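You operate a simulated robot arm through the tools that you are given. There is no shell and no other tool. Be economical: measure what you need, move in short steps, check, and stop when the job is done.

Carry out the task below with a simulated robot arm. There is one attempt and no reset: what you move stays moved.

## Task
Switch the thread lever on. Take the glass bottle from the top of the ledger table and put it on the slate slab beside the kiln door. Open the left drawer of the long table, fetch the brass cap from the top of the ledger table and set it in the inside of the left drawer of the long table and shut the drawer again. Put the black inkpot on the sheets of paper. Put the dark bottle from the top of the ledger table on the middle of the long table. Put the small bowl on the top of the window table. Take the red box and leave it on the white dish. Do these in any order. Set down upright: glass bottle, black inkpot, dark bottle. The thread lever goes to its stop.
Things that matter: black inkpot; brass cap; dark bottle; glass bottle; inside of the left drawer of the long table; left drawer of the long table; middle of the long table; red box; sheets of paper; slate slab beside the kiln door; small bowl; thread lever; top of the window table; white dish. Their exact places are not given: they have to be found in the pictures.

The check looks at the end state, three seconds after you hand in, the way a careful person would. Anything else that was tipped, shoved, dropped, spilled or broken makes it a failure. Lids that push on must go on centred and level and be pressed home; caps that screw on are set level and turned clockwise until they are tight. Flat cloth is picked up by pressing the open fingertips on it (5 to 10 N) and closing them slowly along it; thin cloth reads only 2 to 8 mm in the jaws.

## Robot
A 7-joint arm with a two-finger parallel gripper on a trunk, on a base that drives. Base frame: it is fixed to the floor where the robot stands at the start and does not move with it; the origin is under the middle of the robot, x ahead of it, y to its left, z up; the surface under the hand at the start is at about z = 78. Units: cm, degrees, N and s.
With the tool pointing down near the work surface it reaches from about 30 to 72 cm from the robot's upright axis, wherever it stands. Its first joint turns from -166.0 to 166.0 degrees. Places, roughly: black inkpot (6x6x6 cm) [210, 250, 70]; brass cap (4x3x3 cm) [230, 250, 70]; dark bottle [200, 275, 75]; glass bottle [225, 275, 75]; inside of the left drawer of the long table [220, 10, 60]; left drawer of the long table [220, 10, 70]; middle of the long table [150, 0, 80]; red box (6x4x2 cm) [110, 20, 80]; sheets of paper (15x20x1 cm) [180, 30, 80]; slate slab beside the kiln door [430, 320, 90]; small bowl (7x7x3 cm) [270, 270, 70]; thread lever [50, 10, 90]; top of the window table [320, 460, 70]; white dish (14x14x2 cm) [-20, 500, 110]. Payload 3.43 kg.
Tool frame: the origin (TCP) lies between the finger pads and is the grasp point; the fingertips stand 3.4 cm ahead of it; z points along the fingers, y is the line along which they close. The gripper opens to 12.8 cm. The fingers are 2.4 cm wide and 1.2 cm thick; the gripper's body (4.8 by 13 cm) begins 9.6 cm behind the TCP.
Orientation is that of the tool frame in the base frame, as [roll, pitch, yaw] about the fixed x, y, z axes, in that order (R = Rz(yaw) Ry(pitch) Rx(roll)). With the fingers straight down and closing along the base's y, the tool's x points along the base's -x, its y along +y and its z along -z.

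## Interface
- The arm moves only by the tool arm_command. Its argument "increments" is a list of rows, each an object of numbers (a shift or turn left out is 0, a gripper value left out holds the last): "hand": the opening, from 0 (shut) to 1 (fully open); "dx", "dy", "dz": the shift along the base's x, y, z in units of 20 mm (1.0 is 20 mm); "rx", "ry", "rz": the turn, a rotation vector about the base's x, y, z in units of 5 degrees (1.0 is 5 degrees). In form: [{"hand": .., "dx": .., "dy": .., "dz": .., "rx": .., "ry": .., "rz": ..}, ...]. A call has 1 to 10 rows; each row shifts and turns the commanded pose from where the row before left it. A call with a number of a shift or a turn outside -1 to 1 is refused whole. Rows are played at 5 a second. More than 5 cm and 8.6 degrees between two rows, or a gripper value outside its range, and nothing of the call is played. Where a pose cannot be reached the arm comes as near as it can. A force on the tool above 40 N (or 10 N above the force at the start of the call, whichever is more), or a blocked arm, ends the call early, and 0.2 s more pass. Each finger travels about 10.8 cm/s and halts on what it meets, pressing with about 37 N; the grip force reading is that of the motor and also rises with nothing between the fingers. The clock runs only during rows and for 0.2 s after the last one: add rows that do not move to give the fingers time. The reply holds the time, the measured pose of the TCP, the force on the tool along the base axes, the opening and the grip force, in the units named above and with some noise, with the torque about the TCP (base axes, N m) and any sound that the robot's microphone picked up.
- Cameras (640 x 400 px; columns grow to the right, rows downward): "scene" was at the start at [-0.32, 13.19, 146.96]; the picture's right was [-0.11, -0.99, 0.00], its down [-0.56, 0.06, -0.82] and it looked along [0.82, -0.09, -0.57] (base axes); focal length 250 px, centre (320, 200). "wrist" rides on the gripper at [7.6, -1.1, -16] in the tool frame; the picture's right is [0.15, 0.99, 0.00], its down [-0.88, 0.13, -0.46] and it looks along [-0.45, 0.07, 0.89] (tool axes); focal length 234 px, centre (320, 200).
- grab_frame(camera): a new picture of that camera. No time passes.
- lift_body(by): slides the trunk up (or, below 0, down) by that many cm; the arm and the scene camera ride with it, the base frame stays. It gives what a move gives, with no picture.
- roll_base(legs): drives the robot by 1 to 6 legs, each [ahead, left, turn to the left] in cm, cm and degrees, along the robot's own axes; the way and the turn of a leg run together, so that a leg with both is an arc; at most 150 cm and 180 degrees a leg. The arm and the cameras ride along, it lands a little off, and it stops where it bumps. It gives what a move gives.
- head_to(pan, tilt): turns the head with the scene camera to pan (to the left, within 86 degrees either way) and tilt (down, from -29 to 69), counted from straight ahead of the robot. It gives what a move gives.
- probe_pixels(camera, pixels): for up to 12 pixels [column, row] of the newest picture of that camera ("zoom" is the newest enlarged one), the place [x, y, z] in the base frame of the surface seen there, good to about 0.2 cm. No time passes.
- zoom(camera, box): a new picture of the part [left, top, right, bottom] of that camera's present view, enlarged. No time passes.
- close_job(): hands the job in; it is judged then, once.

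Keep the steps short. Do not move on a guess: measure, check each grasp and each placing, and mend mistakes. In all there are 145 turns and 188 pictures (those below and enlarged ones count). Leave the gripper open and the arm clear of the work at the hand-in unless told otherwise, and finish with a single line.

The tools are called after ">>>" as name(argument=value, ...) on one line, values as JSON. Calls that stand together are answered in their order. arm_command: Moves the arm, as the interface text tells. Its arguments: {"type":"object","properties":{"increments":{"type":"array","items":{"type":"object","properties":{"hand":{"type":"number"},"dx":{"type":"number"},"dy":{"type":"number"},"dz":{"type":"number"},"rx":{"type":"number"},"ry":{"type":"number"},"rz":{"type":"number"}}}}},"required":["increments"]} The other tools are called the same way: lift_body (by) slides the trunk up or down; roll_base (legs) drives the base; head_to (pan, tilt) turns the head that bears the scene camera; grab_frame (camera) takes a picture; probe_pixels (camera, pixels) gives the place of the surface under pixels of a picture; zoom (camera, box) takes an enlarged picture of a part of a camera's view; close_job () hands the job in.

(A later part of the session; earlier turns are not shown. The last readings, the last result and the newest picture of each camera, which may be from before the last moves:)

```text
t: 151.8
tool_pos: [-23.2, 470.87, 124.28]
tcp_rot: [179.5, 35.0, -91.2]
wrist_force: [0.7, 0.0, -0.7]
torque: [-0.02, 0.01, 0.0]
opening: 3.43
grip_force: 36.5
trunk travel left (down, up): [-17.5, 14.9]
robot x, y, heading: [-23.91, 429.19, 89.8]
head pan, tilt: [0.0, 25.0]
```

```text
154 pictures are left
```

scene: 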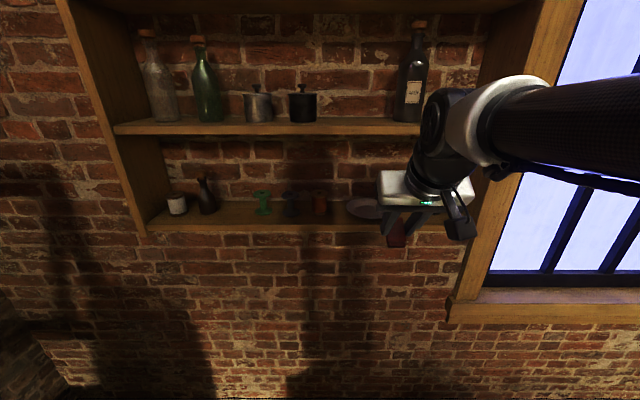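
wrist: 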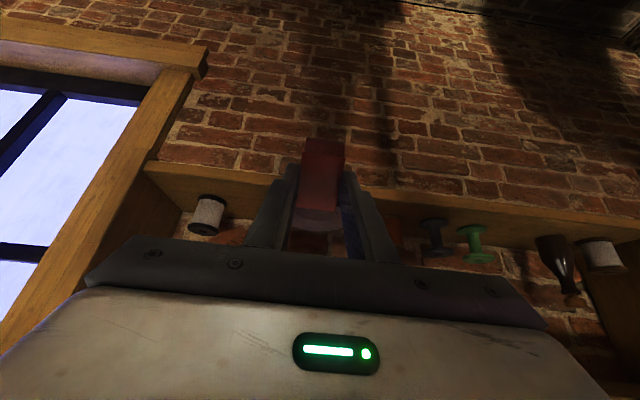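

The dish lies between the fingers in the wrist view. I move toward the shelf partway, lowering slightly, and check.

>>> arm_command(increments=[{"dy": 1, "dz": -0.2}, {"dy": 1, "dz": -0.2}, {"dy": 1, "dz": -0.2}, {"dy": 1, "dz": -0.2}, {"dy": 1, "dz": -0.2}, {"dy": 1}, {"dy": 1}])

>>> zoom(camera="scene", box=[300, 110, 492, 230])

>>> grab_frame(camera="wrist")

```text
t: 153.4
tool_pos: [-23.2, 484.9, 122.17]
tcp_rot: [179.5, 34.9, -91.2]
wrist_force: [0.1, -0.4, 0.7]
torque: [-0.02, 0.0, 0.01]
opening: 3.43
grip_force: 36.6
trunk travel left (down, up): [-17.5, 14.9]
robot x, y, heading: [-24.3, 429.36, 90.1]
head pan, tilt: [0.0, 25.0]
```

```text
3.33 times, centred on (396, 170) of scene
```

zoom: 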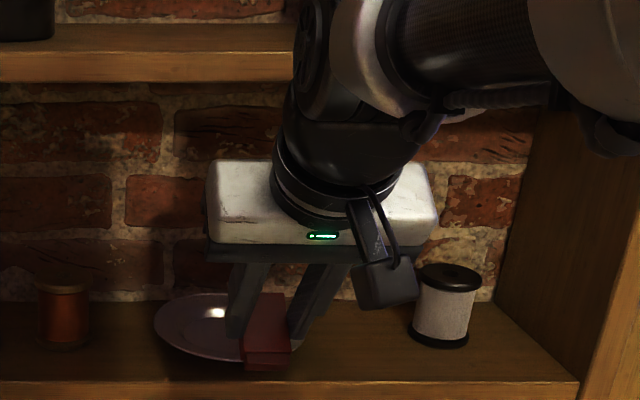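

```text
152 pictures are left
```

wrist: 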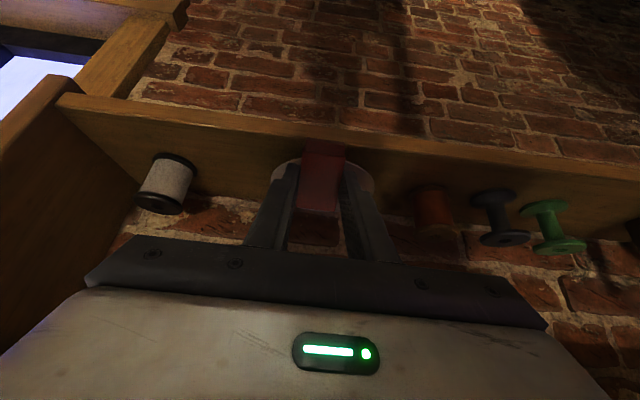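

I probe the wrist joint's clearance to the upper board, and the dish rim.

>>> probe_pixels(camera="zoom", pixels=[[330, 140], [315, 80], [300, 30], [215, 170], [270, 55], [160, 320], [205, 298], [200, 350], [255, 358], [270, 310], [282, 140], [255, 300]])

```text
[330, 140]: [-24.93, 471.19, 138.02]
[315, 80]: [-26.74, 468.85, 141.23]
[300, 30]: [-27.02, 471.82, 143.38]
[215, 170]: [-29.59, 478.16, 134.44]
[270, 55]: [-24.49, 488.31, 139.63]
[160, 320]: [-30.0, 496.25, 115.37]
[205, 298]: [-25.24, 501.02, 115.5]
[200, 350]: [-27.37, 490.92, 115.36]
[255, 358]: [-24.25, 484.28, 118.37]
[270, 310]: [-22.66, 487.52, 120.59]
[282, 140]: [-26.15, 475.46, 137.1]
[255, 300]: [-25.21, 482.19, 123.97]
```

At 35° the wrist would come too close to the upper board. I tilt to 45°, slide in to y≈492, then lower gently to z≈120.3.

>>> arm_command(increments=[{"rx": 1}, {"rx": 1, "dx": -0.35}, {"dy": 1}, {"dy": 1}, {"dy": 1}, {"dy": 0.5}, {"dz": -0.4}, {"dz": -0.4}, {}])

>>> zoom(camera="scene", box=[300, 110, 492, 230])

>>> grab_frame(camera="wrist")

```text
t: 155.4
tool_pos: [-23.87, 491.86, 120.61]
tcp_rot: [179.2, 45.0, -91.4]
wrist_force: [-0.1, 0.2, -1.0]
torque: [0.02, 0.0, 0.0]
opening: 3.43
grip_force: 37.1
trunk travel left (down, up): [-17.5, 14.9]
robot x, y, heading: [-24.25, 429.56, 90.0]
head pan, tilt: [0.0, 25.0]
```

```text
3.33 times, centred on (396, 170) of scene
```

zoom: 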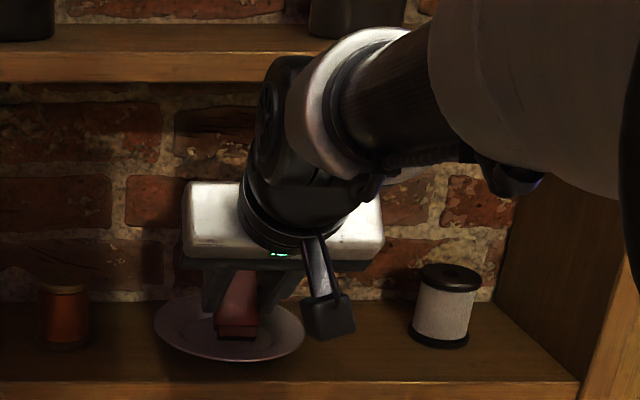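

```text
150 pictures are left
```

wrist: 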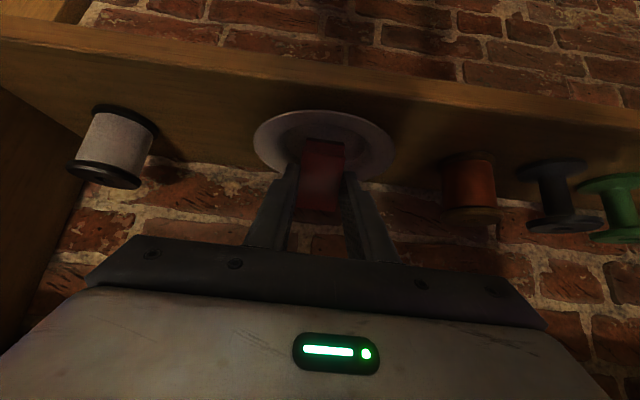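

The box's low edge hovers over the dish. I lower a little more until contact, then open slowly.

>>> arm_command(increments=[{"dz": -0.15}, {"dz": -0.1}, {"dz": -0.1}, {}])

```text
t: 156.4
tool_pos: [-23.8, 491.88, 120.07]
tcp_rot: [179.3, 45.2, -91.4]
wrist_force: [0.6, 0.3, 10.6]
torque: [0.16, -0.15, 0.0]
opening: 3.47
grip_force: 37.2
trunk travel left (down, up): [-17.5, 14.9]
robot x, y, heading: [-24.29, 429.45, 90.0]
head pan, tilt: [0.0, 25.0]
```

Contact at about 10 N. I raise by a hair and open the fingers gradually.

>>> arm_command(increments=[{"dz": 0.1}, {"hand": 0.29}, {"hand": 0.31}, {"hand": 0.34}, {"hand": 0.38}, {}, {}])

>>> grab_frame(camera="wrist")

>>> zoom(camera="scene", box=[300, 110, 492, 230])

```text
t: 158.0
tool_pos: [-23.85, 491.83, 120.11]
tcp_rot: [179.2, 45.1, -91.5]
wrist_force: [0.3, -0.6, -0.1]
torque: [0.0, -0.02, -0.03]
opening: 4.84
grip_force: 0.0
trunk travel left (down, up): [-17.5, 14.9]
robot x, y, heading: [-24.33, 429.59, 90.0]
head pan, tilt: [0.0, 25.0]
```

```text
149 pictures are left
```

wrist: 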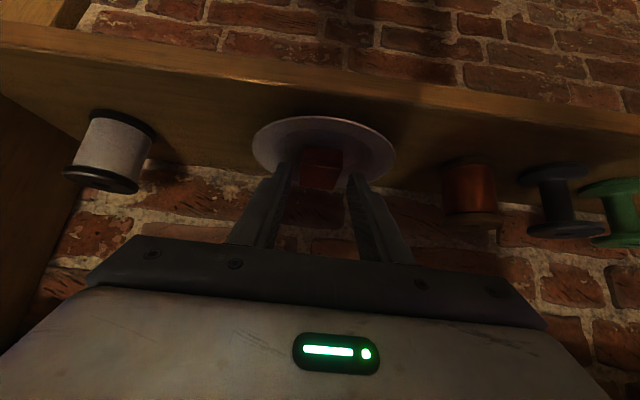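

```text
3.33 times, centred on (396, 170) of scene
```

zoom: 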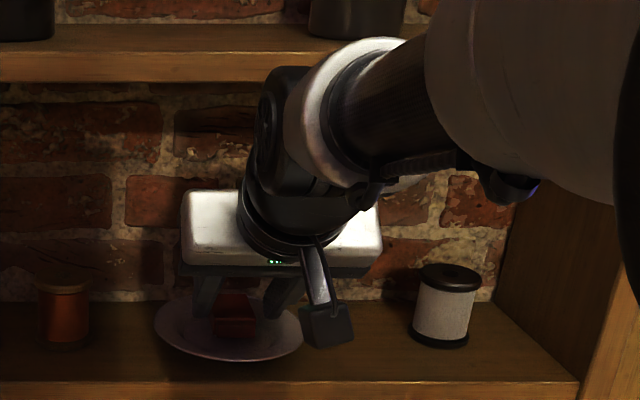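

The box dropped flat into the dish. I rise slightly and back out.

>>> arm_command(increments=[{"hand": 0.45, "dz": 0.4}, {"dz": 0.4, "dy": -0.4}, {"dy": -1}, {"dy": -1}, {"dy": -1}, {"dy": -1}, {"dy": -1}, {"dy": -1}, {"dy": -1}, {"dy": -1}])

>>> arm_command(increments=[{"rx": -1}, {"rx": -1}, {"rx": -1}, {"rx": -1}, {"rx": -1}, {"rx": -1}, {"rx": -1}, {"rx": -1}, {"rx": -1}, {"dy": -1}])

>>> zoom(camera="scene", box=[300, 110, 492, 230])

```text
t: 160.2
tool_pos: [-23.94, 475.05, 121.59]
tcp_rot: [179.2, 45.1, -91.4]
wrist_force: [0.3, 0.2, 0.1]
torque: [0.0, 0.0, -0.03]
opening: 5.77
grip_force: 0.1
trunk travel left (down, up): [-17.5, 14.9]
robot x, y, heading: [-24.27, 429.48, 89.9]
head pan, tilt: [0.0, 25.0]
```

```text
t: 162.4
tool_pos: [-23.81, 473.06, 121.62]
tcp_rot: [-179.9, -0.1, -91.0]
wrist_force: [0.0, -0.5, -0.2]
torque: [-0.05, 0.0, -0.01]
opening: 5.76
grip_force: 0.0
trunk travel left (down, up): [-17.5, 14.9]
robot x, y, heading: [-23.89, 429.42, 90.3]
head pan, tilt: [0.0, 25.0]
```

```text
3.33 times, centred on (396, 170) of scene
```

zoom: 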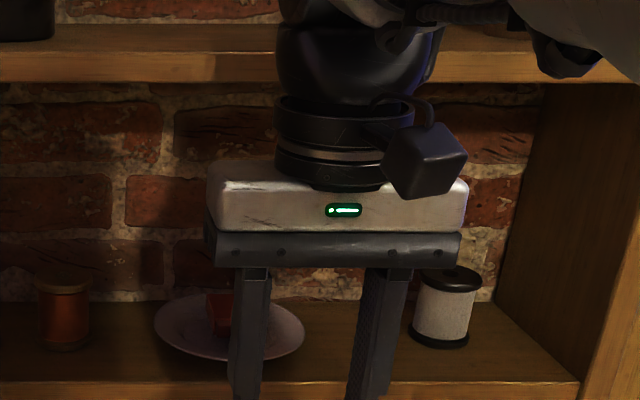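

The red box stays on the dish. I drive back to (265, 370) and turn to face the ledger table from behind.

>>> roll_base(legs=[[-60, 0, 0], [0, -130, 0], [0, -130, 0], [0, -10, 0], [0, 0, -180]])

>>> head_to(pan=-10, tilt=32)

>>> grab_frame(camera="scene")

```text
t: 172.5
tool_pos: [47.52, 413.0, 121.71]
tcp_rot: [-179.8, 0.1, -91.3]
wrist_force: [0.6, -0.3, -0.8]
torque: [-0.01, -0.01, 0.01]
opening: 5.75
grip_force: 0.0
trunk travel left (down, up): [-17.5, 14.9]
robot x, y, heading: [46.98, 369.41, 90.1]
head pan, tilt: [0.0, 25.0]
stopped in leg 2: the robot was blocked; the commanded pose is now the measured one
```

```text
t: 173.2
tool_pos: [47.42, 412.94, 121.64]
tcp_rot: [-179.9, -0.1, -91.2]
wrist_force: [0.1, -0.7, -0.7]
torque: [-0.02, 0.0, 0.01]
opening: 5.76
grip_force: 0.0
trunk travel left (down, up): [-17.5, 14.9]
robot x, y, heading: [47.12, 369.24, 89.8]
head pan, tilt: [-10.0, 32.0]
```

```text
146 pictures are left
```

scene: 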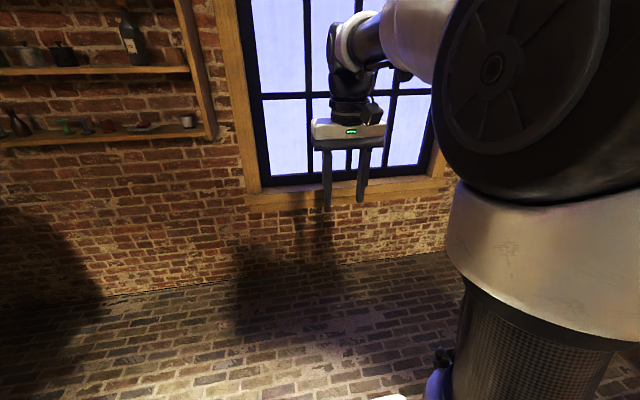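

Blocked at x≈47, perhaps by the white stool. I look to the right and down.

>>> head_to(pan=-86, tilt=45)

>>> grab_frame(camera="scene")

```text
t: 174.7
tool_pos: [47.47, 412.99, 121.65]
tcp_rot: [-179.9, 0.1, -91.2]
wrist_force: [0.1, 0.7, 1.3]
torque: [0.04, 0.02, 0.03]
opening: 5.75
grip_force: 0.0
trunk travel left (down, up): [-17.5, 14.9]
robot x, y, heading: [47.09, 369.18, 89.7]
head pan, tilt: [-85.9, 45.0]
```

```text
145 pictures are left
```

scene: 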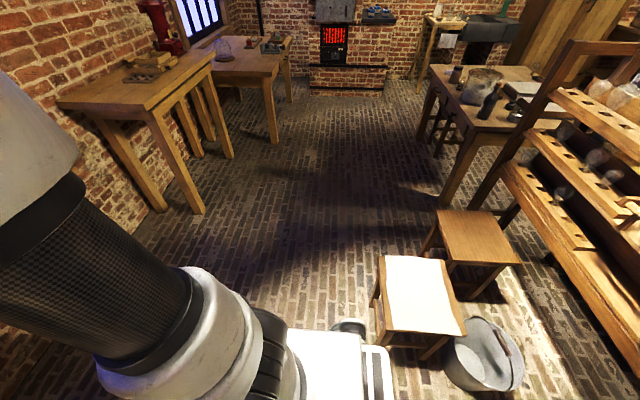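

I check whether the white stool was shoved: earlier its corner leg was at (104, 335.5) and the other stool's legs at (132, 304).

>>> probe_pixels(camera="scene", pixels=[[381, 258], [442, 258], [385, 328], [465, 330], [374, 300], [440, 212], [500, 213], [350, 325], [380, 370], [465, 395], [345, 380], [380, 340]])

>>> zoom(camera="scene", box=[300, 230, 540, 380])

```text
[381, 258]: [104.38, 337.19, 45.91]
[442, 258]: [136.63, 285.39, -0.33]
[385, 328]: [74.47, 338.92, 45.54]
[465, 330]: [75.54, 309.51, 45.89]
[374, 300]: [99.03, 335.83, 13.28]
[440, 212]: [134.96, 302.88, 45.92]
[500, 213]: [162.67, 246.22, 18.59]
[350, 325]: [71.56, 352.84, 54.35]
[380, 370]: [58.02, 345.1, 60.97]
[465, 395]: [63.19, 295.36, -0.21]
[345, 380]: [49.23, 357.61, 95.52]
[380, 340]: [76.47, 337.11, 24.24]
```

```text
2.67 times, centred on (420, 305) of scene
```

zoom: 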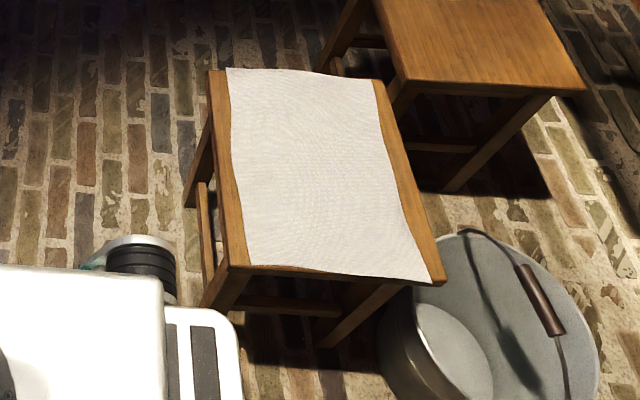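

The stool still stands square; the base only touched its corner. I move ahead 18 to clear it, strafe right past the stools, then come back to y≈365 and turn.

>>> roll_base(legs=[[20, 0, 0], [0, -120, 0], [-27, -20, 0], [0, -75, 0], [0, 0, -179]])

>>> head_to(pan=-10, tilt=32)

>>> grab_frame(camera="scene")

```text
t: 204.4
tool_pos: [261.9, 319.31, 121.59]
tcp_rot: [-179.9, -0.1, 90.8]
wrist_force: [-0.1, 0.0, -0.3]
torque: [0.03, 0.02, 0.0]
opening: 5.76
grip_force: 0.1
trunk travel left (down, up): [-17.5, 14.9]
robot x, y, heading: [261.16, 363.05, -88.4]
head pan, tilt: [-85.9, 45.0]
```

```text
t: 205.9
tool_pos: [261.93, 319.2, 121.64]
tcp_rot: [-179.8, 0.0, 90.7]
wrist_force: [0.3, -0.5, -1.0]
torque: [0.0, 0.0, -0.01]
opening: 5.76
grip_force: 0.0
trunk travel left (down, up): [-17.5, 14.9]
robot x, y, heading: [260.84, 362.89, -88.4]
head pan, tilt: [-10.0, 32.0]
```

```text
143 pictures are left
```

scene: 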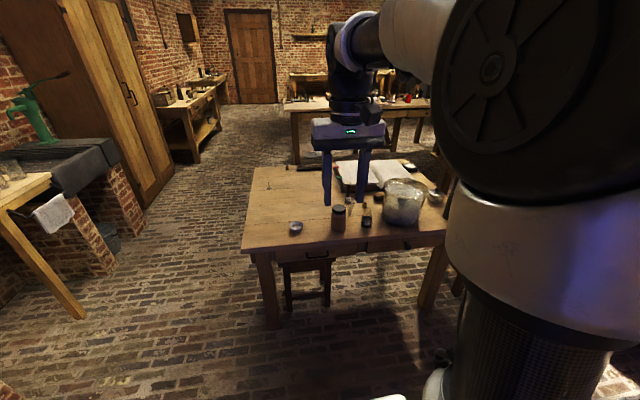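

I see the bowl at (295,228) and other things. I zoom in on the table top and probe.

>>> zoom(camera="scene", box=[240, 150, 464, 290])

>>> probe_pixels(camera="scene", pixels=[[295, 227], [338, 217], [366, 218], [402, 205], [436, 197], [287, 305], [328, 305], [328, 260], [245, 250], [440, 235], [295, 235]])

```text
2.86 times, centred on (352, 220) of scene
```

zoom: 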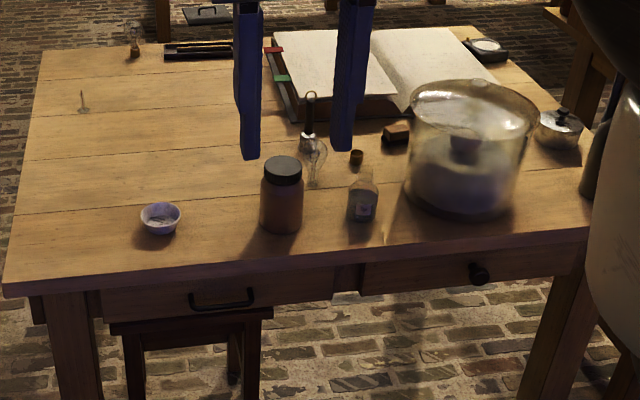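

```text
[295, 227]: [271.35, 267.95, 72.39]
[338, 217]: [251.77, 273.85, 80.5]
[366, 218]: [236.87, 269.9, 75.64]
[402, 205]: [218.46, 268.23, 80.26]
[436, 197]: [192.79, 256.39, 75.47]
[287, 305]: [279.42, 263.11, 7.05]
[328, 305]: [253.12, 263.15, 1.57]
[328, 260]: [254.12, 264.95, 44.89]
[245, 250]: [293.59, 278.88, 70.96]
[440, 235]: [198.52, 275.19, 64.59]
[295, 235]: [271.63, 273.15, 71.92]
```

>>> zoom(camera="scene", box=[275, 212, 315, 242])

>>> probe_pixels(camera="zoom", pixels=[[240, 190], [410, 190], [325, 130], [325, 180], [325, 230], [325, 290], [250, 250], [400, 250]])

```text
13.33 times, centred on (295, 227) of scene
```

zoom: 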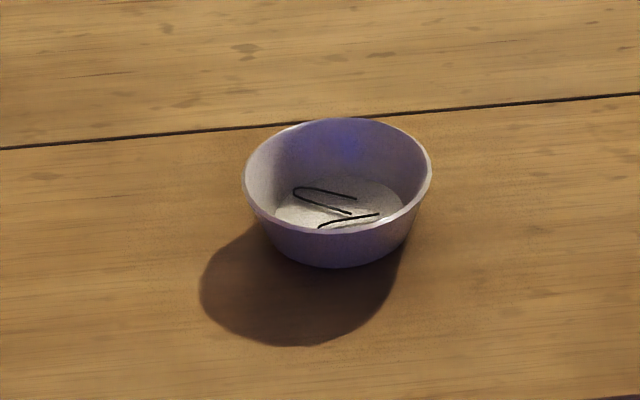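

```text
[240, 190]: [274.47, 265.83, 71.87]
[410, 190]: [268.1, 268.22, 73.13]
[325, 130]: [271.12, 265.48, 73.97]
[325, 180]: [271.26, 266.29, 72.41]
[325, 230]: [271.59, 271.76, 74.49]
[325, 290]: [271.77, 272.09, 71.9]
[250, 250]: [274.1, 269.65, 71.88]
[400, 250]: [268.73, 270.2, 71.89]
```

The bowl's rim centre is about (271.2, 268.4), rim z 74.6, with small wires inside; it must stay level. I'll grip across its diameter along x. I drive 38 ahead, then move above it.

>>> roll_base(legs=[[38, 0, -1]])

>>> arm_command(increments=[{"hand": 0.8}, {"dz": -1}, {"dz": -1}, {"dz": -1}, {"dz": -1}, {"dz": -1}])

>>> grab_frame(camera="wrist")

>>> head_to(pan=-10, tilt=45)

>>> grab_frame(camera="scene")

```text
t: 208.3
tool_pos: [261.68, 281.69, 121.65]
tcp_rot: [180.0, 0.0, 89.4]
wrist_force: [0.7, 0.5, -0.3]
torque: [-0.03, 0.0, -0.02]
opening: 5.77
grip_force: 0.0
trunk travel left (down, up): [-17.5, 14.9]
robot x, y, heading: [261.59, 325.45, -89.6]
head pan, tilt: [-10.0, 32.0]
```

```text
t: 209.7
tool_pos: [261.73, 281.72, 111.56]
tcp_rot: [-180.0, 0.1, 89.5]
wrist_force: [-0.4, 0.7, -0.1]
torque: [-0.01, 0.01, 0.02]
opening: 10.25
grip_force: 0.1
trunk travel left (down, up): [-17.5, 14.9]
robot x, y, heading: [261.83, 325.49, -89.6]
head pan, tilt: [-10.0, 32.0]
```

```text
140 pictures are left
```

wrist: 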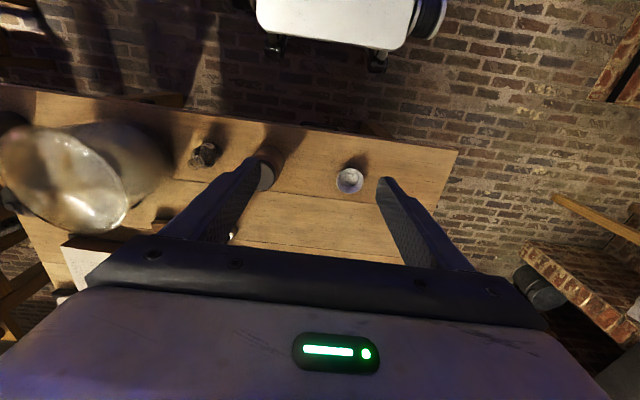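

```text
t: 210.4
tool_pos: [261.77, 281.59, 111.67]
tcp_rot: [-179.8, 0.0, 89.5]
wrist_force: [0.6, 0.6, -0.2]
torque: [0.04, -0.04, 0.03]
opening: 10.24
grip_force: 0.0
trunk travel left (down, up): [-17.5, 14.9]
robot x, y, heading: [261.73, 325.2, -89.3]
head pan, tilt: [-10.0, 45.0]
```

```text
139 pictures are left
```

scene: 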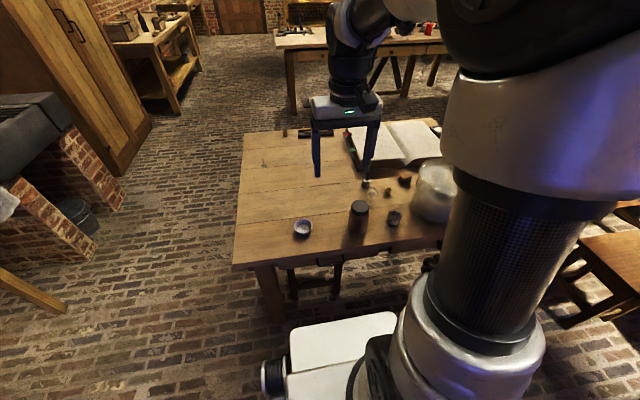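

I measure the bowl rim from the wrist view, then move over it.

>>> zoom(camera="wrist", box=[325, 160, 373, 200])

>>> probe_pixels(camera="zoom", pixels=[[170, 190], [490, 190], [330, 60], [330, 345], [330, 200]])

>>> arm_command(increments=[{"dx": 1, "dy": -1}, {"dx": 1, "dy": -1}, {"dx": 1, "dy": -1, "dz": -1}, {"dx": 1, "dy": -1, "dz": -1}, {"dx": 0.7, "dy": -1, "dz": -1}, {"dy": -1, "dz": -1}, {"dy": -0.6, "dz": -1}, {"dz": -1}, {"dz": -1}, {"dz": -1}])

>>> grab_frame(camera="wrist")

```text
10.00 times, centred on (349, 180) of wrist
```

zoom: 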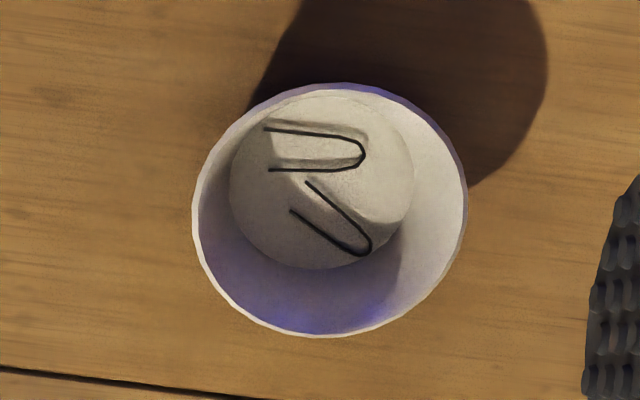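

```text
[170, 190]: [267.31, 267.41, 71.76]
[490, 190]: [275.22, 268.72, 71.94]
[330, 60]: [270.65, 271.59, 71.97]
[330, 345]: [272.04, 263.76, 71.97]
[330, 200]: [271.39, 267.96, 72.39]
```

```text
t: 212.6
tool_pos: [271.21, 268.43, 95.74]
tcp_rot: [-179.9, 0.0, 89.4]
wrist_force: [-0.1, 0.7, 0.3]
torque: [0.03, -0.01, 0.0]
opening: 10.23
grip_force: 0.1
trunk travel left (down, up): [-17.5, 14.9]
robot x, y, heading: [261.5, 325.08, -89.4]
head pan, tilt: [-10.0, 45.0]
```

```text
137 pictures are left
```

wrist: 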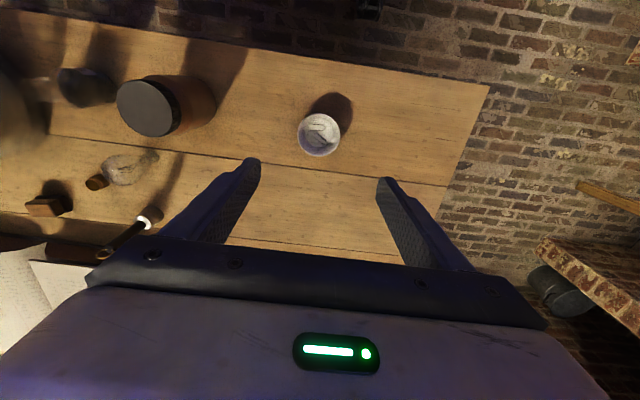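

Centred well. I lower to z≈76 and close gently on the rim.

>>> arm_command(increments=[{"dz": -1}, {"dz": -1}, {"dz": -1}, {"dz": -1}, {"dz": -1}, {"dz": -1}, {"dz": -1}, {"dz": -1}, {"dz": -1}, {"dz": -0.85}])

>>> grab_frame(camera="wrist")

>>> arm_command(increments=[{"hand": 0.7}, {"hand": 0.6}, {"hand": 0.55}, {"hand": 0.52}, {"hand": 0.49}, {"hand": 0.46}, {"hand": 0.46}, {}])

>>> grab_frame(camera="wrist")

```text
t: 214.8
tool_pos: [271.26, 268.49, 75.97]
tcp_rot: [-179.9, 0.0, 89.5]
wrist_force: [0.8, 1.1, 0.2]
torque: [0.03, 0.0, -0.01]
opening: 10.22
grip_force: 0.2
trunk travel left (down, up): [-17.5, 14.9]
robot x, y, heading: [261.58, 325.13, -89.3]
head pan, tilt: [-10.0, 45.0]
```

```text
136 pictures are left
```

wrist: 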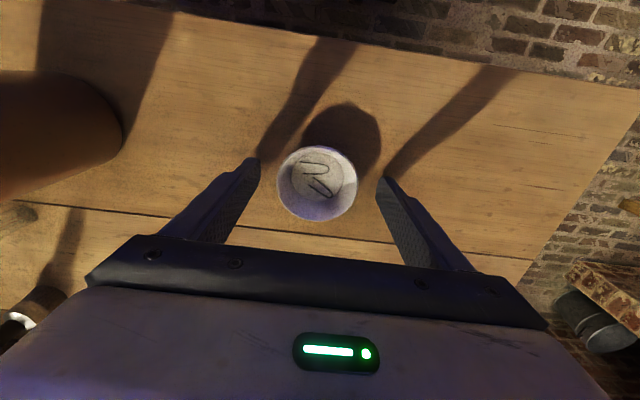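

```text
t: 216.6
tool_pos: [271.02, 268.52, 76.14]
tcp_rot: [-179.9, 0.0, 89.5]
wrist_force: [-0.6, 0.3, -0.8]
torque: [0.0, -0.02, 0.02]
opening: 6.54
grip_force: 37.1
trunk travel left (down, up): [-17.5, 14.9]
robot x, y, heading: [261.42, 325.17, -89.6]
head pan, tilt: [-10.0, 45.0]
```

```text
135 pictures are left
```

wrist: 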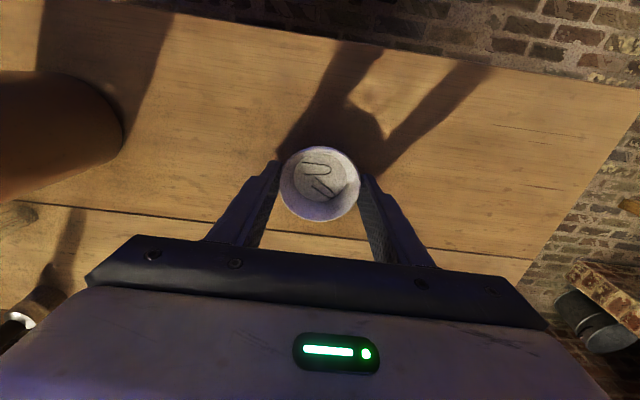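

Gripped at 6.54 cm. I lift 4 cm and check it hangs level.

>>> arm_command(increments=[{"dz": 0.3}, {"dz": 0.5}, {"dz": 0.6}, {"dz": 0.6}, {}])

>>> zoom(camera="wrist", box=[240, 120, 400, 240])

>>> zoom(camera="scene", box=[260, 180, 340, 260])

```text
t: 217.8
tool_pos: [271.12, 268.5, 80.06]
tcp_rot: [-179.9, 0.0, 89.5]
wrist_force: [-0.7, 0.1, -0.5]
torque: [0.0, -0.02, 0.04]
opening: 6.57
grip_force: 37.2
trunk travel left (down, up): [-17.5, 14.9]
robot x, y, heading: [261.68, 325.37, -89.3]
head pan, tilt: [-10.0, 45.0]
```

```text
3.33 times, centred on (320, 180) of wrist
```

zoom: 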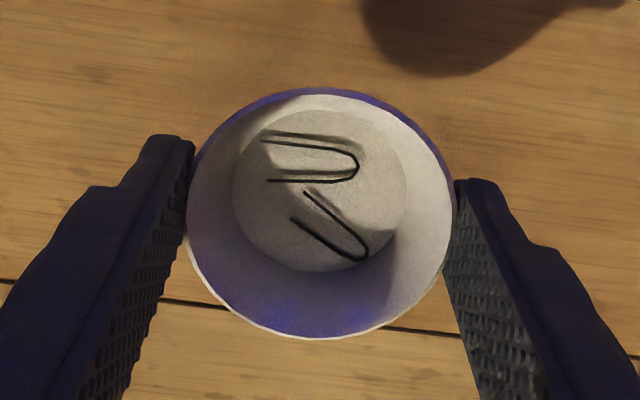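

```text
5.00 times, centred on (300, 220) of scene
```

zoom: 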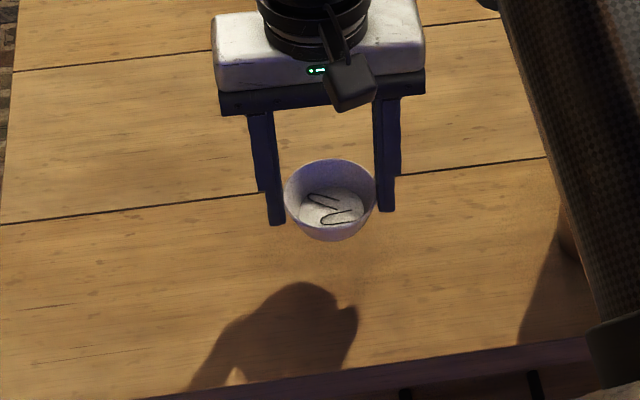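

Held level. I raise it, back away, and turn to face the window table.

>>> arm_command(increments=[{"dz": 1}, {"dz": 1}, {"dz": 1}, {"dz": 1}, {"dz": 1}, {"dz": 1}, {"dz": 1}, {"dz": 1}, {"dz": 1}, {"dz": 1}])

>>> arm_command(increments=[{"dz": 1}, {"dz": 1}, {"dz": 1, "dy": 0.5}, {"dy": 1}, {"dy": 1}, {"dy": 1}, {"dy": 1}, {"dy": 1}, {"dy": 1}, {"dy": 0.5}])

>>> roll_base(legs=[[-32, 0, 0], [0, 0, 90], [0, 0, 90]])

>>> head_to(pan=-10, tilt=40)

>>> grab_frame(camera="scene")

>>> grab_frame(camera="wrist")

```text
t: 220.0
tool_pos: [271.16, 268.46, 99.97]
tcp_rot: [-179.8, 0.0, 89.5]
wrist_force: [-0.1, -0.4, -0.6]
torque: [0.05, -0.02, 0.02]
opening: 6.55
grip_force: 36.9
trunk travel left (down, up): [-17.5, 14.9]
robot x, y, heading: [261.88, 325.45, -89.5]
head pan, tilt: [-10.0, 45.0]
```

```text
t: 222.2
tool_pos: [271.23, 282.61, 105.91]
tcp_rot: [-180.0, 0.1, 89.6]
wrist_force: [0.0, 0.4, -1.1]
torque: [0.0, 0.04, 0.02]
opening: 6.54
grip_force: 37.2
trunk travel left (down, up): [-17.5, 14.9]
robot x, y, heading: [262.05, 325.47, -89.4]
head pan, tilt: [-10.0, 45.0]
```

```text
t: 232.2
tool_pos: [252.05, 400.01, 105.81]
tcp_rot: [-179.9, 0.0, -90.6]
wrist_force: [0.1, -0.4, 0.1]
torque: [-0.01, -0.02, 0.0]
opening: 6.51
grip_force: 37.1
trunk travel left (down, up): [-17.5, 14.9]
robot x, y, heading: [261.4, 357.45, 90.5]
head pan, tilt: [-10.0, 45.0]
```

```text
t: 232.9
tool_pos: [252.03, 399.93, 105.85]
tcp_rot: [-179.8, 0.0, -90.5]
wrist_force: [-0.9, -0.8, -1.0]
torque: [-0.02, 0.03, 0.01]
opening: 6.5
grip_force: 36.8
trunk travel left (down, up): [-17.5, 14.9]
robot x, y, heading: [261.45, 357.01, 90.6]
head pan, tilt: [-10.0, 40.0]
```

```text
132 pictures are left
```

scene: 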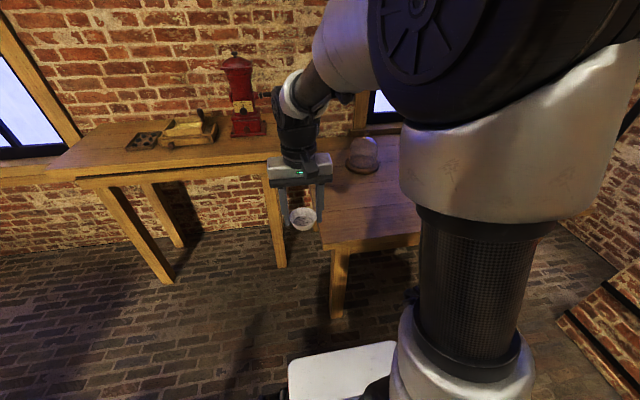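

```text
131 pictures are left
```

wrist: 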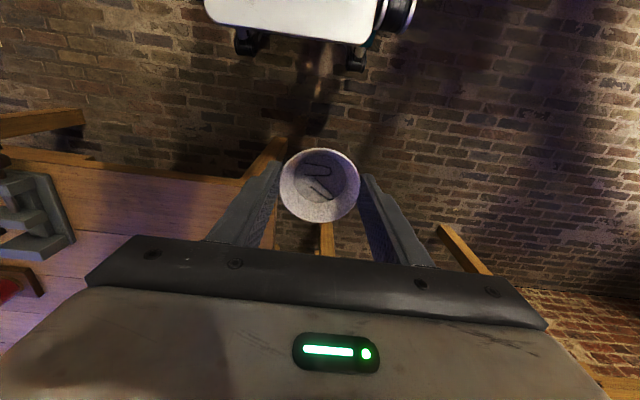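

I probe the window table's free front-left area and the dome.

>>> probe_pixels(camera="scene", pixels=[[363, 165], [350, 172], [340, 215], [380, 215], [325, 245], [390, 190], [395, 175]])

>>> probe_pixels(camera="wrist", pixels=[[60, 230], [30, 190], [20, 290], [150, 200], [100, 170], [265, 140], [95, 245]])

```text
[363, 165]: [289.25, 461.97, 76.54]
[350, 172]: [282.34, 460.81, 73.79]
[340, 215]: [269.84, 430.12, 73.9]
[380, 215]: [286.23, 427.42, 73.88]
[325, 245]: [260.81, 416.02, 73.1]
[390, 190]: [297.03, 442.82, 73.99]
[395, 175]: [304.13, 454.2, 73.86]
```

```text
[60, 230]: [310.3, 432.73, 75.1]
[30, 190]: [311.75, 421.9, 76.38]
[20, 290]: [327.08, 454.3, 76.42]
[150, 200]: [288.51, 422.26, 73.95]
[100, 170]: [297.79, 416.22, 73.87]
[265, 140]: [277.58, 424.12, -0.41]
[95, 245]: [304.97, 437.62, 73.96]
```

Free spot at (283, 430), table z 73.9. The TCP should stop at about 78.1. I drive there and lower.

>>> roll_base(legs=[[0, -30, 0], [17, 0, 0]])

>>> grab_frame(camera="scene")

```text
t: 237.4
tool_pos: [281.96, 417.13, 105.86]
tcp_rot: [-179.8, 0.0, -90.6]
wrist_force: [0.1, -0.4, -0.9]
torque: [0.02, -0.05, 0.03]
opening: 6.49
grip_force: 37.2
trunk travel left (down, up): [-17.5, 14.9]
robot x, y, heading: [291.69, 373.89, 90.8]
head pan, tilt: [-10.0, 40.0]
```

```text
130 pictures are left
```

scene: 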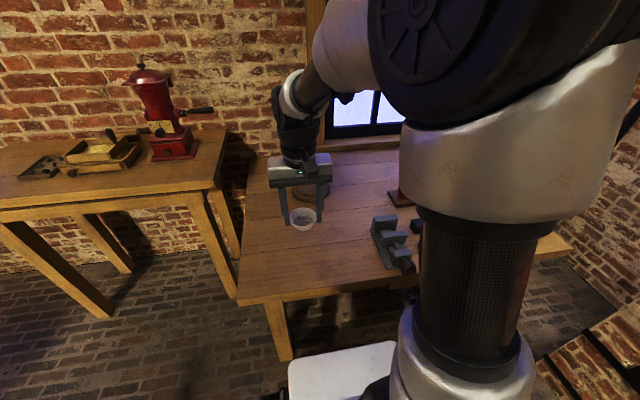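

>>> arm_command(increments=[{"dy": 1}, {"dy": 1}, {"dy": 1}, {"dy": 1, "dz": -1}, {"dy": 1, "dz": -1}, {"dy": 1, "dz": -1}, {"dy": 0.5, "dz": -1}, {"dz": -1}, {"dz": -1}, {"dz": -1}])

>>> arm_command(increments=[{"dz": -1}, {"dz": -1}, {"dz": -1}, {"dz": -1}, {"dz": -1}, {"dz": -0.7}, {"dz": -0.5}, {}])

>>> grab_frame(camera="scene")

```text
t: 239.6
tool_pos: [282.12, 430.23, 91.96]
tcp_rot: [-179.9, 0.0, -90.7]
wrist_force: [0.4, -0.2, -0.2]
torque: [-0.01, -0.04, -0.02]
opening: 6.49
grip_force: 37.3
trunk travel left (down, up): [-17.5, 14.9]
robot x, y, heading: [291.48, 374.33, 90.4]
head pan, tilt: [-10.0, 40.0]
```

```text
t: 241.4
tool_pos: [281.9, 430.29, 79.52]
tcp_rot: [-179.9, 0.0, -90.6]
wrist_force: [-0.3, 0.8, -0.4]
torque: [0.03, 0.03, -0.03]
opening: 6.51
grip_force: 37.0
trunk travel left (down, up): [-17.5, 14.9]
robot x, y, heading: [291.27, 373.96, 90.6]
head pan, tilt: [-10.0, 40.0]
```

```text
129 pictures are left
```

scene: 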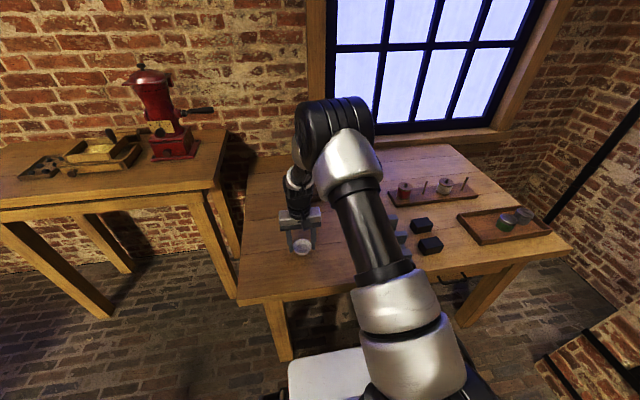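

I lower the last ~1.3 cm in tiny steps to feel the contact.

>>> arm_command(increments=[{"dz": -0.2}, {"dz": -0.2}, {"dz": -0.1}, {"dz": -0.1}, {}])

>>> zoom(camera="wrist", box=[240, 120, 400, 240])

```text
t: 242.6
tool_pos: [281.96, 430.23, 78.23]
tcp_rot: [-179.8, 0.0, -90.5]
wrist_force: [0.1, -0.2, -0.6]
torque: [0.02, -0.02, 0.02]
opening: 6.48
grip_force: 37.5
trunk travel left (down, up): [-17.5, 14.9]
robot x, y, heading: [291.38, 374.6, 90.7]
head pan, tilt: [-10.0, 40.0]
```

```text
3.33 times, centred on (320, 180) of wrist
```

zoom: 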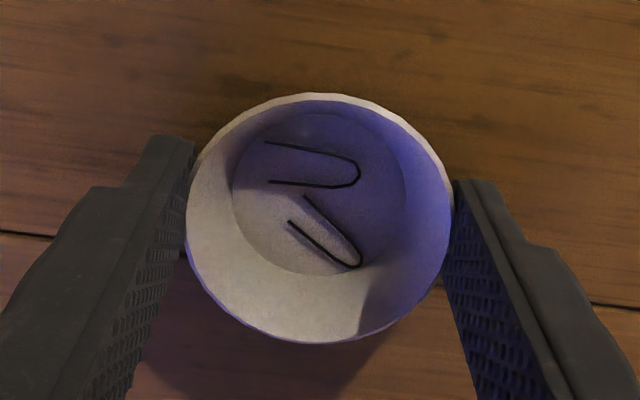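

>>> arm_command(increments=[{"dz": -0.1}, {"dz": -0.1}, {}])

```text
t: 243.4
tool_pos: [281.94, 430.26, 78.11]
tcp_rot: [-179.9, 0.2, -90.6]
wrist_force: [-0.5, -2.2, 11.0]
torque: [-0.14, -0.09, -0.01]
opening: 6.47
grip_force: 37.1
trunk travel left (down, up): [-17.5, 14.9]
robot x, y, heading: [291.28, 374.32, 90.5]
head pan, tilt: [-10.0, 40.0]
```

Contact at about 11 N. I ease up a hair, open the fingers slowly, and rise.

>>> arm_command(increments=[{"dz": 0.05}, {"hand": 0.53}, {"hand": 0.57}, {"hand": 0.62}, {"hand": 0.7}, {"hand": 0.75}, {"dz": 0.5}, {"dz": 1}, {"dz": 1}, {"dz": 1}])

>>> arm_command(increments=[{"dz": 1}, {"dz": 1}, {"dz": 1}, {"dz": 1}, {"dz": 1}, {"dz": 1}, {"dz": 1}, {"dz": 1}, {"dz": 1, "dy": -1}, {"dz": 1, "dy": -1}])

>>> grab_frame(camera="wrist")

```text
t: 245.6
tool_pos: [281.83, 430.21, 85.09]
tcp_rot: [-180.0, -0.1, -90.7]
wrist_force: [0.2, 0.1, -0.1]
torque: [0.01, 0.01, 0.01]
opening: 9.6
grip_force: 0.1
trunk travel left (down, up): [-17.5, 14.9]
robot x, y, heading: [291.65, 374.41, 90.1]
head pan, tilt: [-10.0, 40.0]
```

```text
t: 247.8
tool_pos: [282.01, 426.07, 105.06]
tcp_rot: [-179.8, 0.0, -90.6]
wrist_force: [-0.4, 0.5, -0.9]
torque: [-0.03, -0.01, 0.0]
opening: 9.59
grip_force: 0.0
trunk travel left (down, up): [-17.5, 14.9]
robot x, y, heading: [291.67, 374.55, 90.4]
head pan, tilt: [-10.0, 40.0]
```

```text
127 pictures are left
```

wrist: 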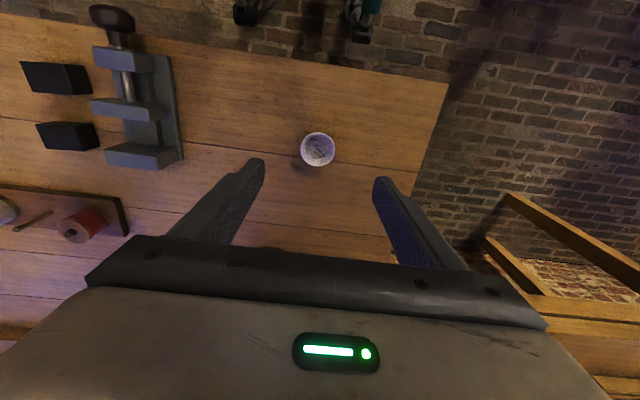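

The bowl stands well with its contents. Next is the glass bottle: I raise the arm, back off, turn, and look at the ledger table.

>>> arm_command(increments=[{"dz": 1, "dy": -1}, {"dz": 1, "dy": -1}, {"dz": 1, "dy": -1}, {"dz": 1, "dy": -1}, {"dz": 1}, {"dz": 1}, {"dz": 1}])

>>> roll_base(legs=[[-14, 0, 0], [0, 0, 90], [0, 0, 90], [0, -55, 0]])

>>> head_to(pan=-5, tilt=38)

>>> grab_frame(camera="scene")

```text
t: 249.4
tool_pos: [282.06, 418.21, 119.01]
tcp_rot: [-179.9, 0.1, -90.6]
wrist_force: [0.1, 0.2, 0.6]
torque: [-0.03, -0.03, 0.01]
opening: 9.59
grip_force: 0.1
trunk travel left (down, up): [-17.5, 14.9]
robot x, y, heading: [291.08, 374.34, 90.4]
head pan, tilt: [-10.0, 40.0]
```

```text
t: 263.9
tool_pos: [246.2, 316.58, 119.02]
tcp_rot: [-179.8, -0.1, 88.7]
wrist_force: [-0.4, 0.0, 0.1]
torque: [-0.01, -0.03, -0.01]
opening: 9.62
grip_force: 0.1
trunk travel left (down, up): [-17.5, 14.9]
robot x, y, heading: [237.42, 360.15, -90.6]
head pan, tilt: [-10.0, 40.0]
```

```text
t: 264.5
tool_pos: [246.16, 316.6, 119.01]
tcp_rot: [-179.9, 0.0, 88.7]
wrist_force: [0.5, -0.3, -0.5]
torque: [-0.04, -0.01, -0.02]
opening: 9.61
grip_force: 0.0
trunk travel left (down, up): [-17.5, 14.9]
robot x, y, heading: [237.56, 360.39, -90.4]
head pan, tilt: [-5.0, 38.0]
```

```text
126 pictures are left
```

scene: 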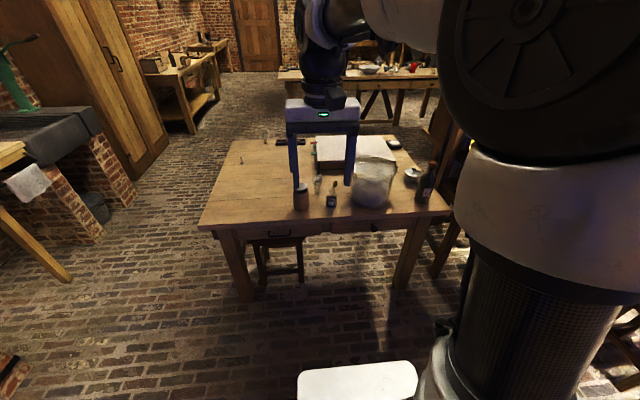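

>>> zoom(camera="scene", box=[290, 130, 450, 230])

>>> grab_frame(camera="wrist")

>>> probe_pixels(camera="zoom", pixels=[[164, 275], [165, 240], [330, 250], [490, 190], [545, 230], [125, 190], [180, 230], [505, 55], [50, 260], [165, 300], [540, 290]])

```text
4.00 times, centred on (370, 180) of scene
```

zoom: 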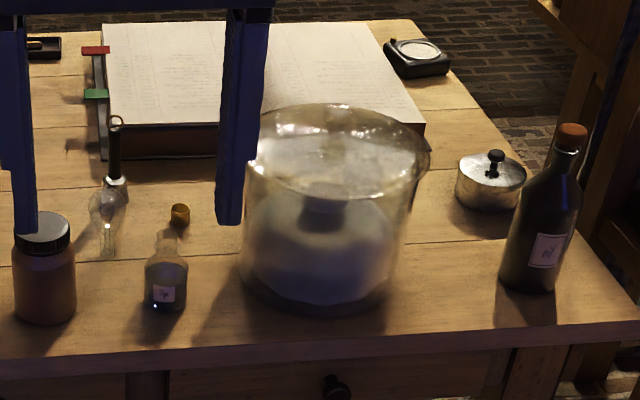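

```text
124 pictures are left
```

wrist: 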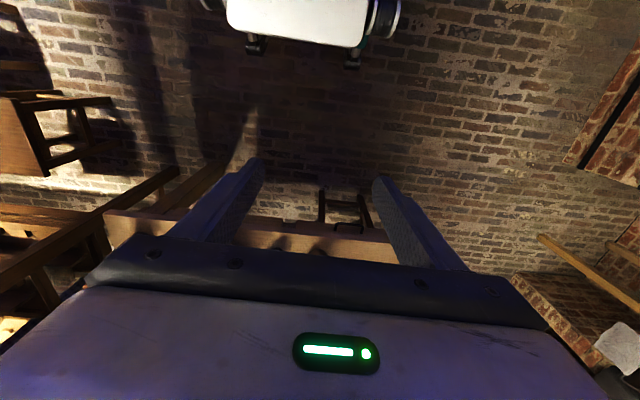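

```text
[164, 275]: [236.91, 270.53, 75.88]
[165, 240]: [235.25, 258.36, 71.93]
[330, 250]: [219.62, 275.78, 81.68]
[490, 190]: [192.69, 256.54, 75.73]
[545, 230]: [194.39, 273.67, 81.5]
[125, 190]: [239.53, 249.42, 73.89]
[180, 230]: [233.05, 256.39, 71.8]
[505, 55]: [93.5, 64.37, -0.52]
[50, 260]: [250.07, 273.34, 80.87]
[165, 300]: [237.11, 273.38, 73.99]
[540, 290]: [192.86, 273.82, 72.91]
```

>>> zoom(camera="scene", box=[310, 170, 350, 215])

>>> probe_pixels(camera="zoom", pixels=[[330, 170], [330, 130], [330, 110], [330, 245], [330, 285], [290, 260], [375, 260], [330, 325], [385, 90], [370, 75], [395, 75], [385, 115]])

```text
8.89 times, centred on (330, 192) of scene
```

zoom: 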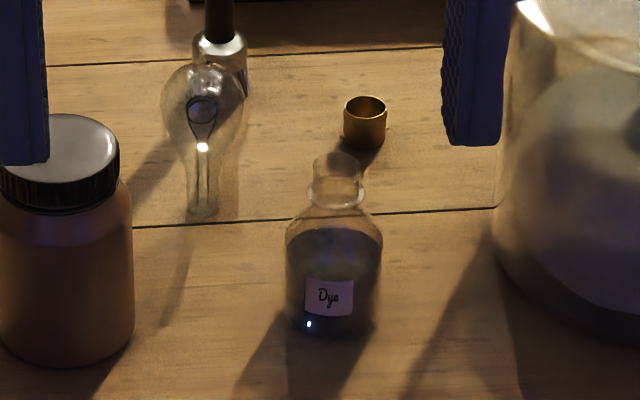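

```text
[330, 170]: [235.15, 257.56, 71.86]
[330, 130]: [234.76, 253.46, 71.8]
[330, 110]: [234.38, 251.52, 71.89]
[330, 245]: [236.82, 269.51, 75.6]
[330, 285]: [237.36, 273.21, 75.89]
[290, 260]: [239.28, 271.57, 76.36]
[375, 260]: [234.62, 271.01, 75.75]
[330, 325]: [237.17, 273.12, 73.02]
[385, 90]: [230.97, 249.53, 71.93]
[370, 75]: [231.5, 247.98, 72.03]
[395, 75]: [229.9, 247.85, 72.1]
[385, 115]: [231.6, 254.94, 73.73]
```

The glass "Dye" bottle stands at about (237, 270.7); the brass cap stands at about (231.5, 252). I drive 36 ahead and bring the hand above the bottle.

>>> roll_base(legs=[[36, 0, 0]])

>>> arm_command(increments=[{"hand": 0.55, "dx": -1, "dz": -1}, {"dx": -1, "dz": -1}, {"dx": -1, "dz": -1}, {"dx": -1, "dz": -1}, {"dx": -0.5, "dz": -1}])

>>> grab_frame(camera="wrist")

```text
t: 266.8
tool_pos: [245.65, 280.36, 119.06]
tcp_rot: [-179.9, 0.0, 88.5]
wrist_force: [-0.7, 0.4, -0.1]
torque: [0.02, 0.01, -0.01]
opening: 9.61
grip_force: 0.2
trunk travel left (down, up): [-17.5, 14.9]
robot x, y, heading: [236.85, 323.92, -90.5]
head pan, tilt: [-5.0, 38.0]
```

```text
t: 268.0
tool_pos: [236.65, 280.48, 108.93]
tcp_rot: [-179.9, -0.1, 88.4]
wrist_force: [-0.7, 0.0, 0.3]
torque: [-0.01, 0.0, 0.03]
opening: 7.06
grip_force: 0.1
trunk travel left (down, up): [-17.5, 14.9]
robot x, y, heading: [237.1, 324.1, -90.3]
head pan, tilt: [-5.0, 38.0]
```

```text
122 pictures are left
```

wrist: 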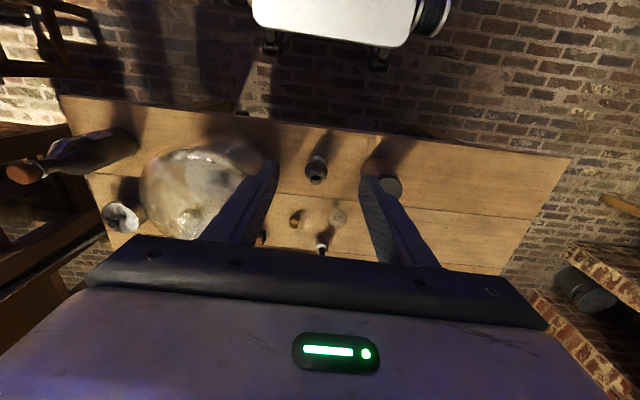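

>>> zoom(camera="wrist", box=[260, 140, 410, 240])

>>> probe_pixels(camera="zoom", pixels=[[235, 145], [235, 175], [235, 165], [200, 110], [275, 110], [235, 75], [150, 335], [160, 315], [545, 190], [110, 80], [270, 140]])

>>> probe_pixels(camera="wrist", pixels=[[245, 160], [200, 155], [175, 200], [145, 190], [100, 155], [20, 172], [60, 160]])

```text
4.00 times, centred on (335, 190) of wrist
```

zoom: 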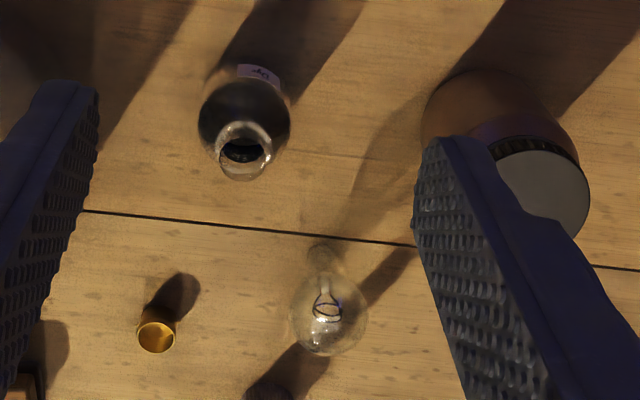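

```text
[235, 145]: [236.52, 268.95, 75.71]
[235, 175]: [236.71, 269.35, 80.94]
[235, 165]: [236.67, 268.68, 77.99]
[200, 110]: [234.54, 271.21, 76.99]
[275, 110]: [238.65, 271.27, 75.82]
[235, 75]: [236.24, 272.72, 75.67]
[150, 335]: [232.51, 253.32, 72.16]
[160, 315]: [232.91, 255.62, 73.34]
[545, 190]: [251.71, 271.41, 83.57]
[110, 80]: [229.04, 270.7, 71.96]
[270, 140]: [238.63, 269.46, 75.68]
```

```text
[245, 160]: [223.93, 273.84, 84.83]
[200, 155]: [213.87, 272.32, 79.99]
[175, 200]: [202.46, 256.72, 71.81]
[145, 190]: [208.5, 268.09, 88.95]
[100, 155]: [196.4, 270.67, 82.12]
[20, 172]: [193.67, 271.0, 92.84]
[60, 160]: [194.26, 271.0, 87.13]
```

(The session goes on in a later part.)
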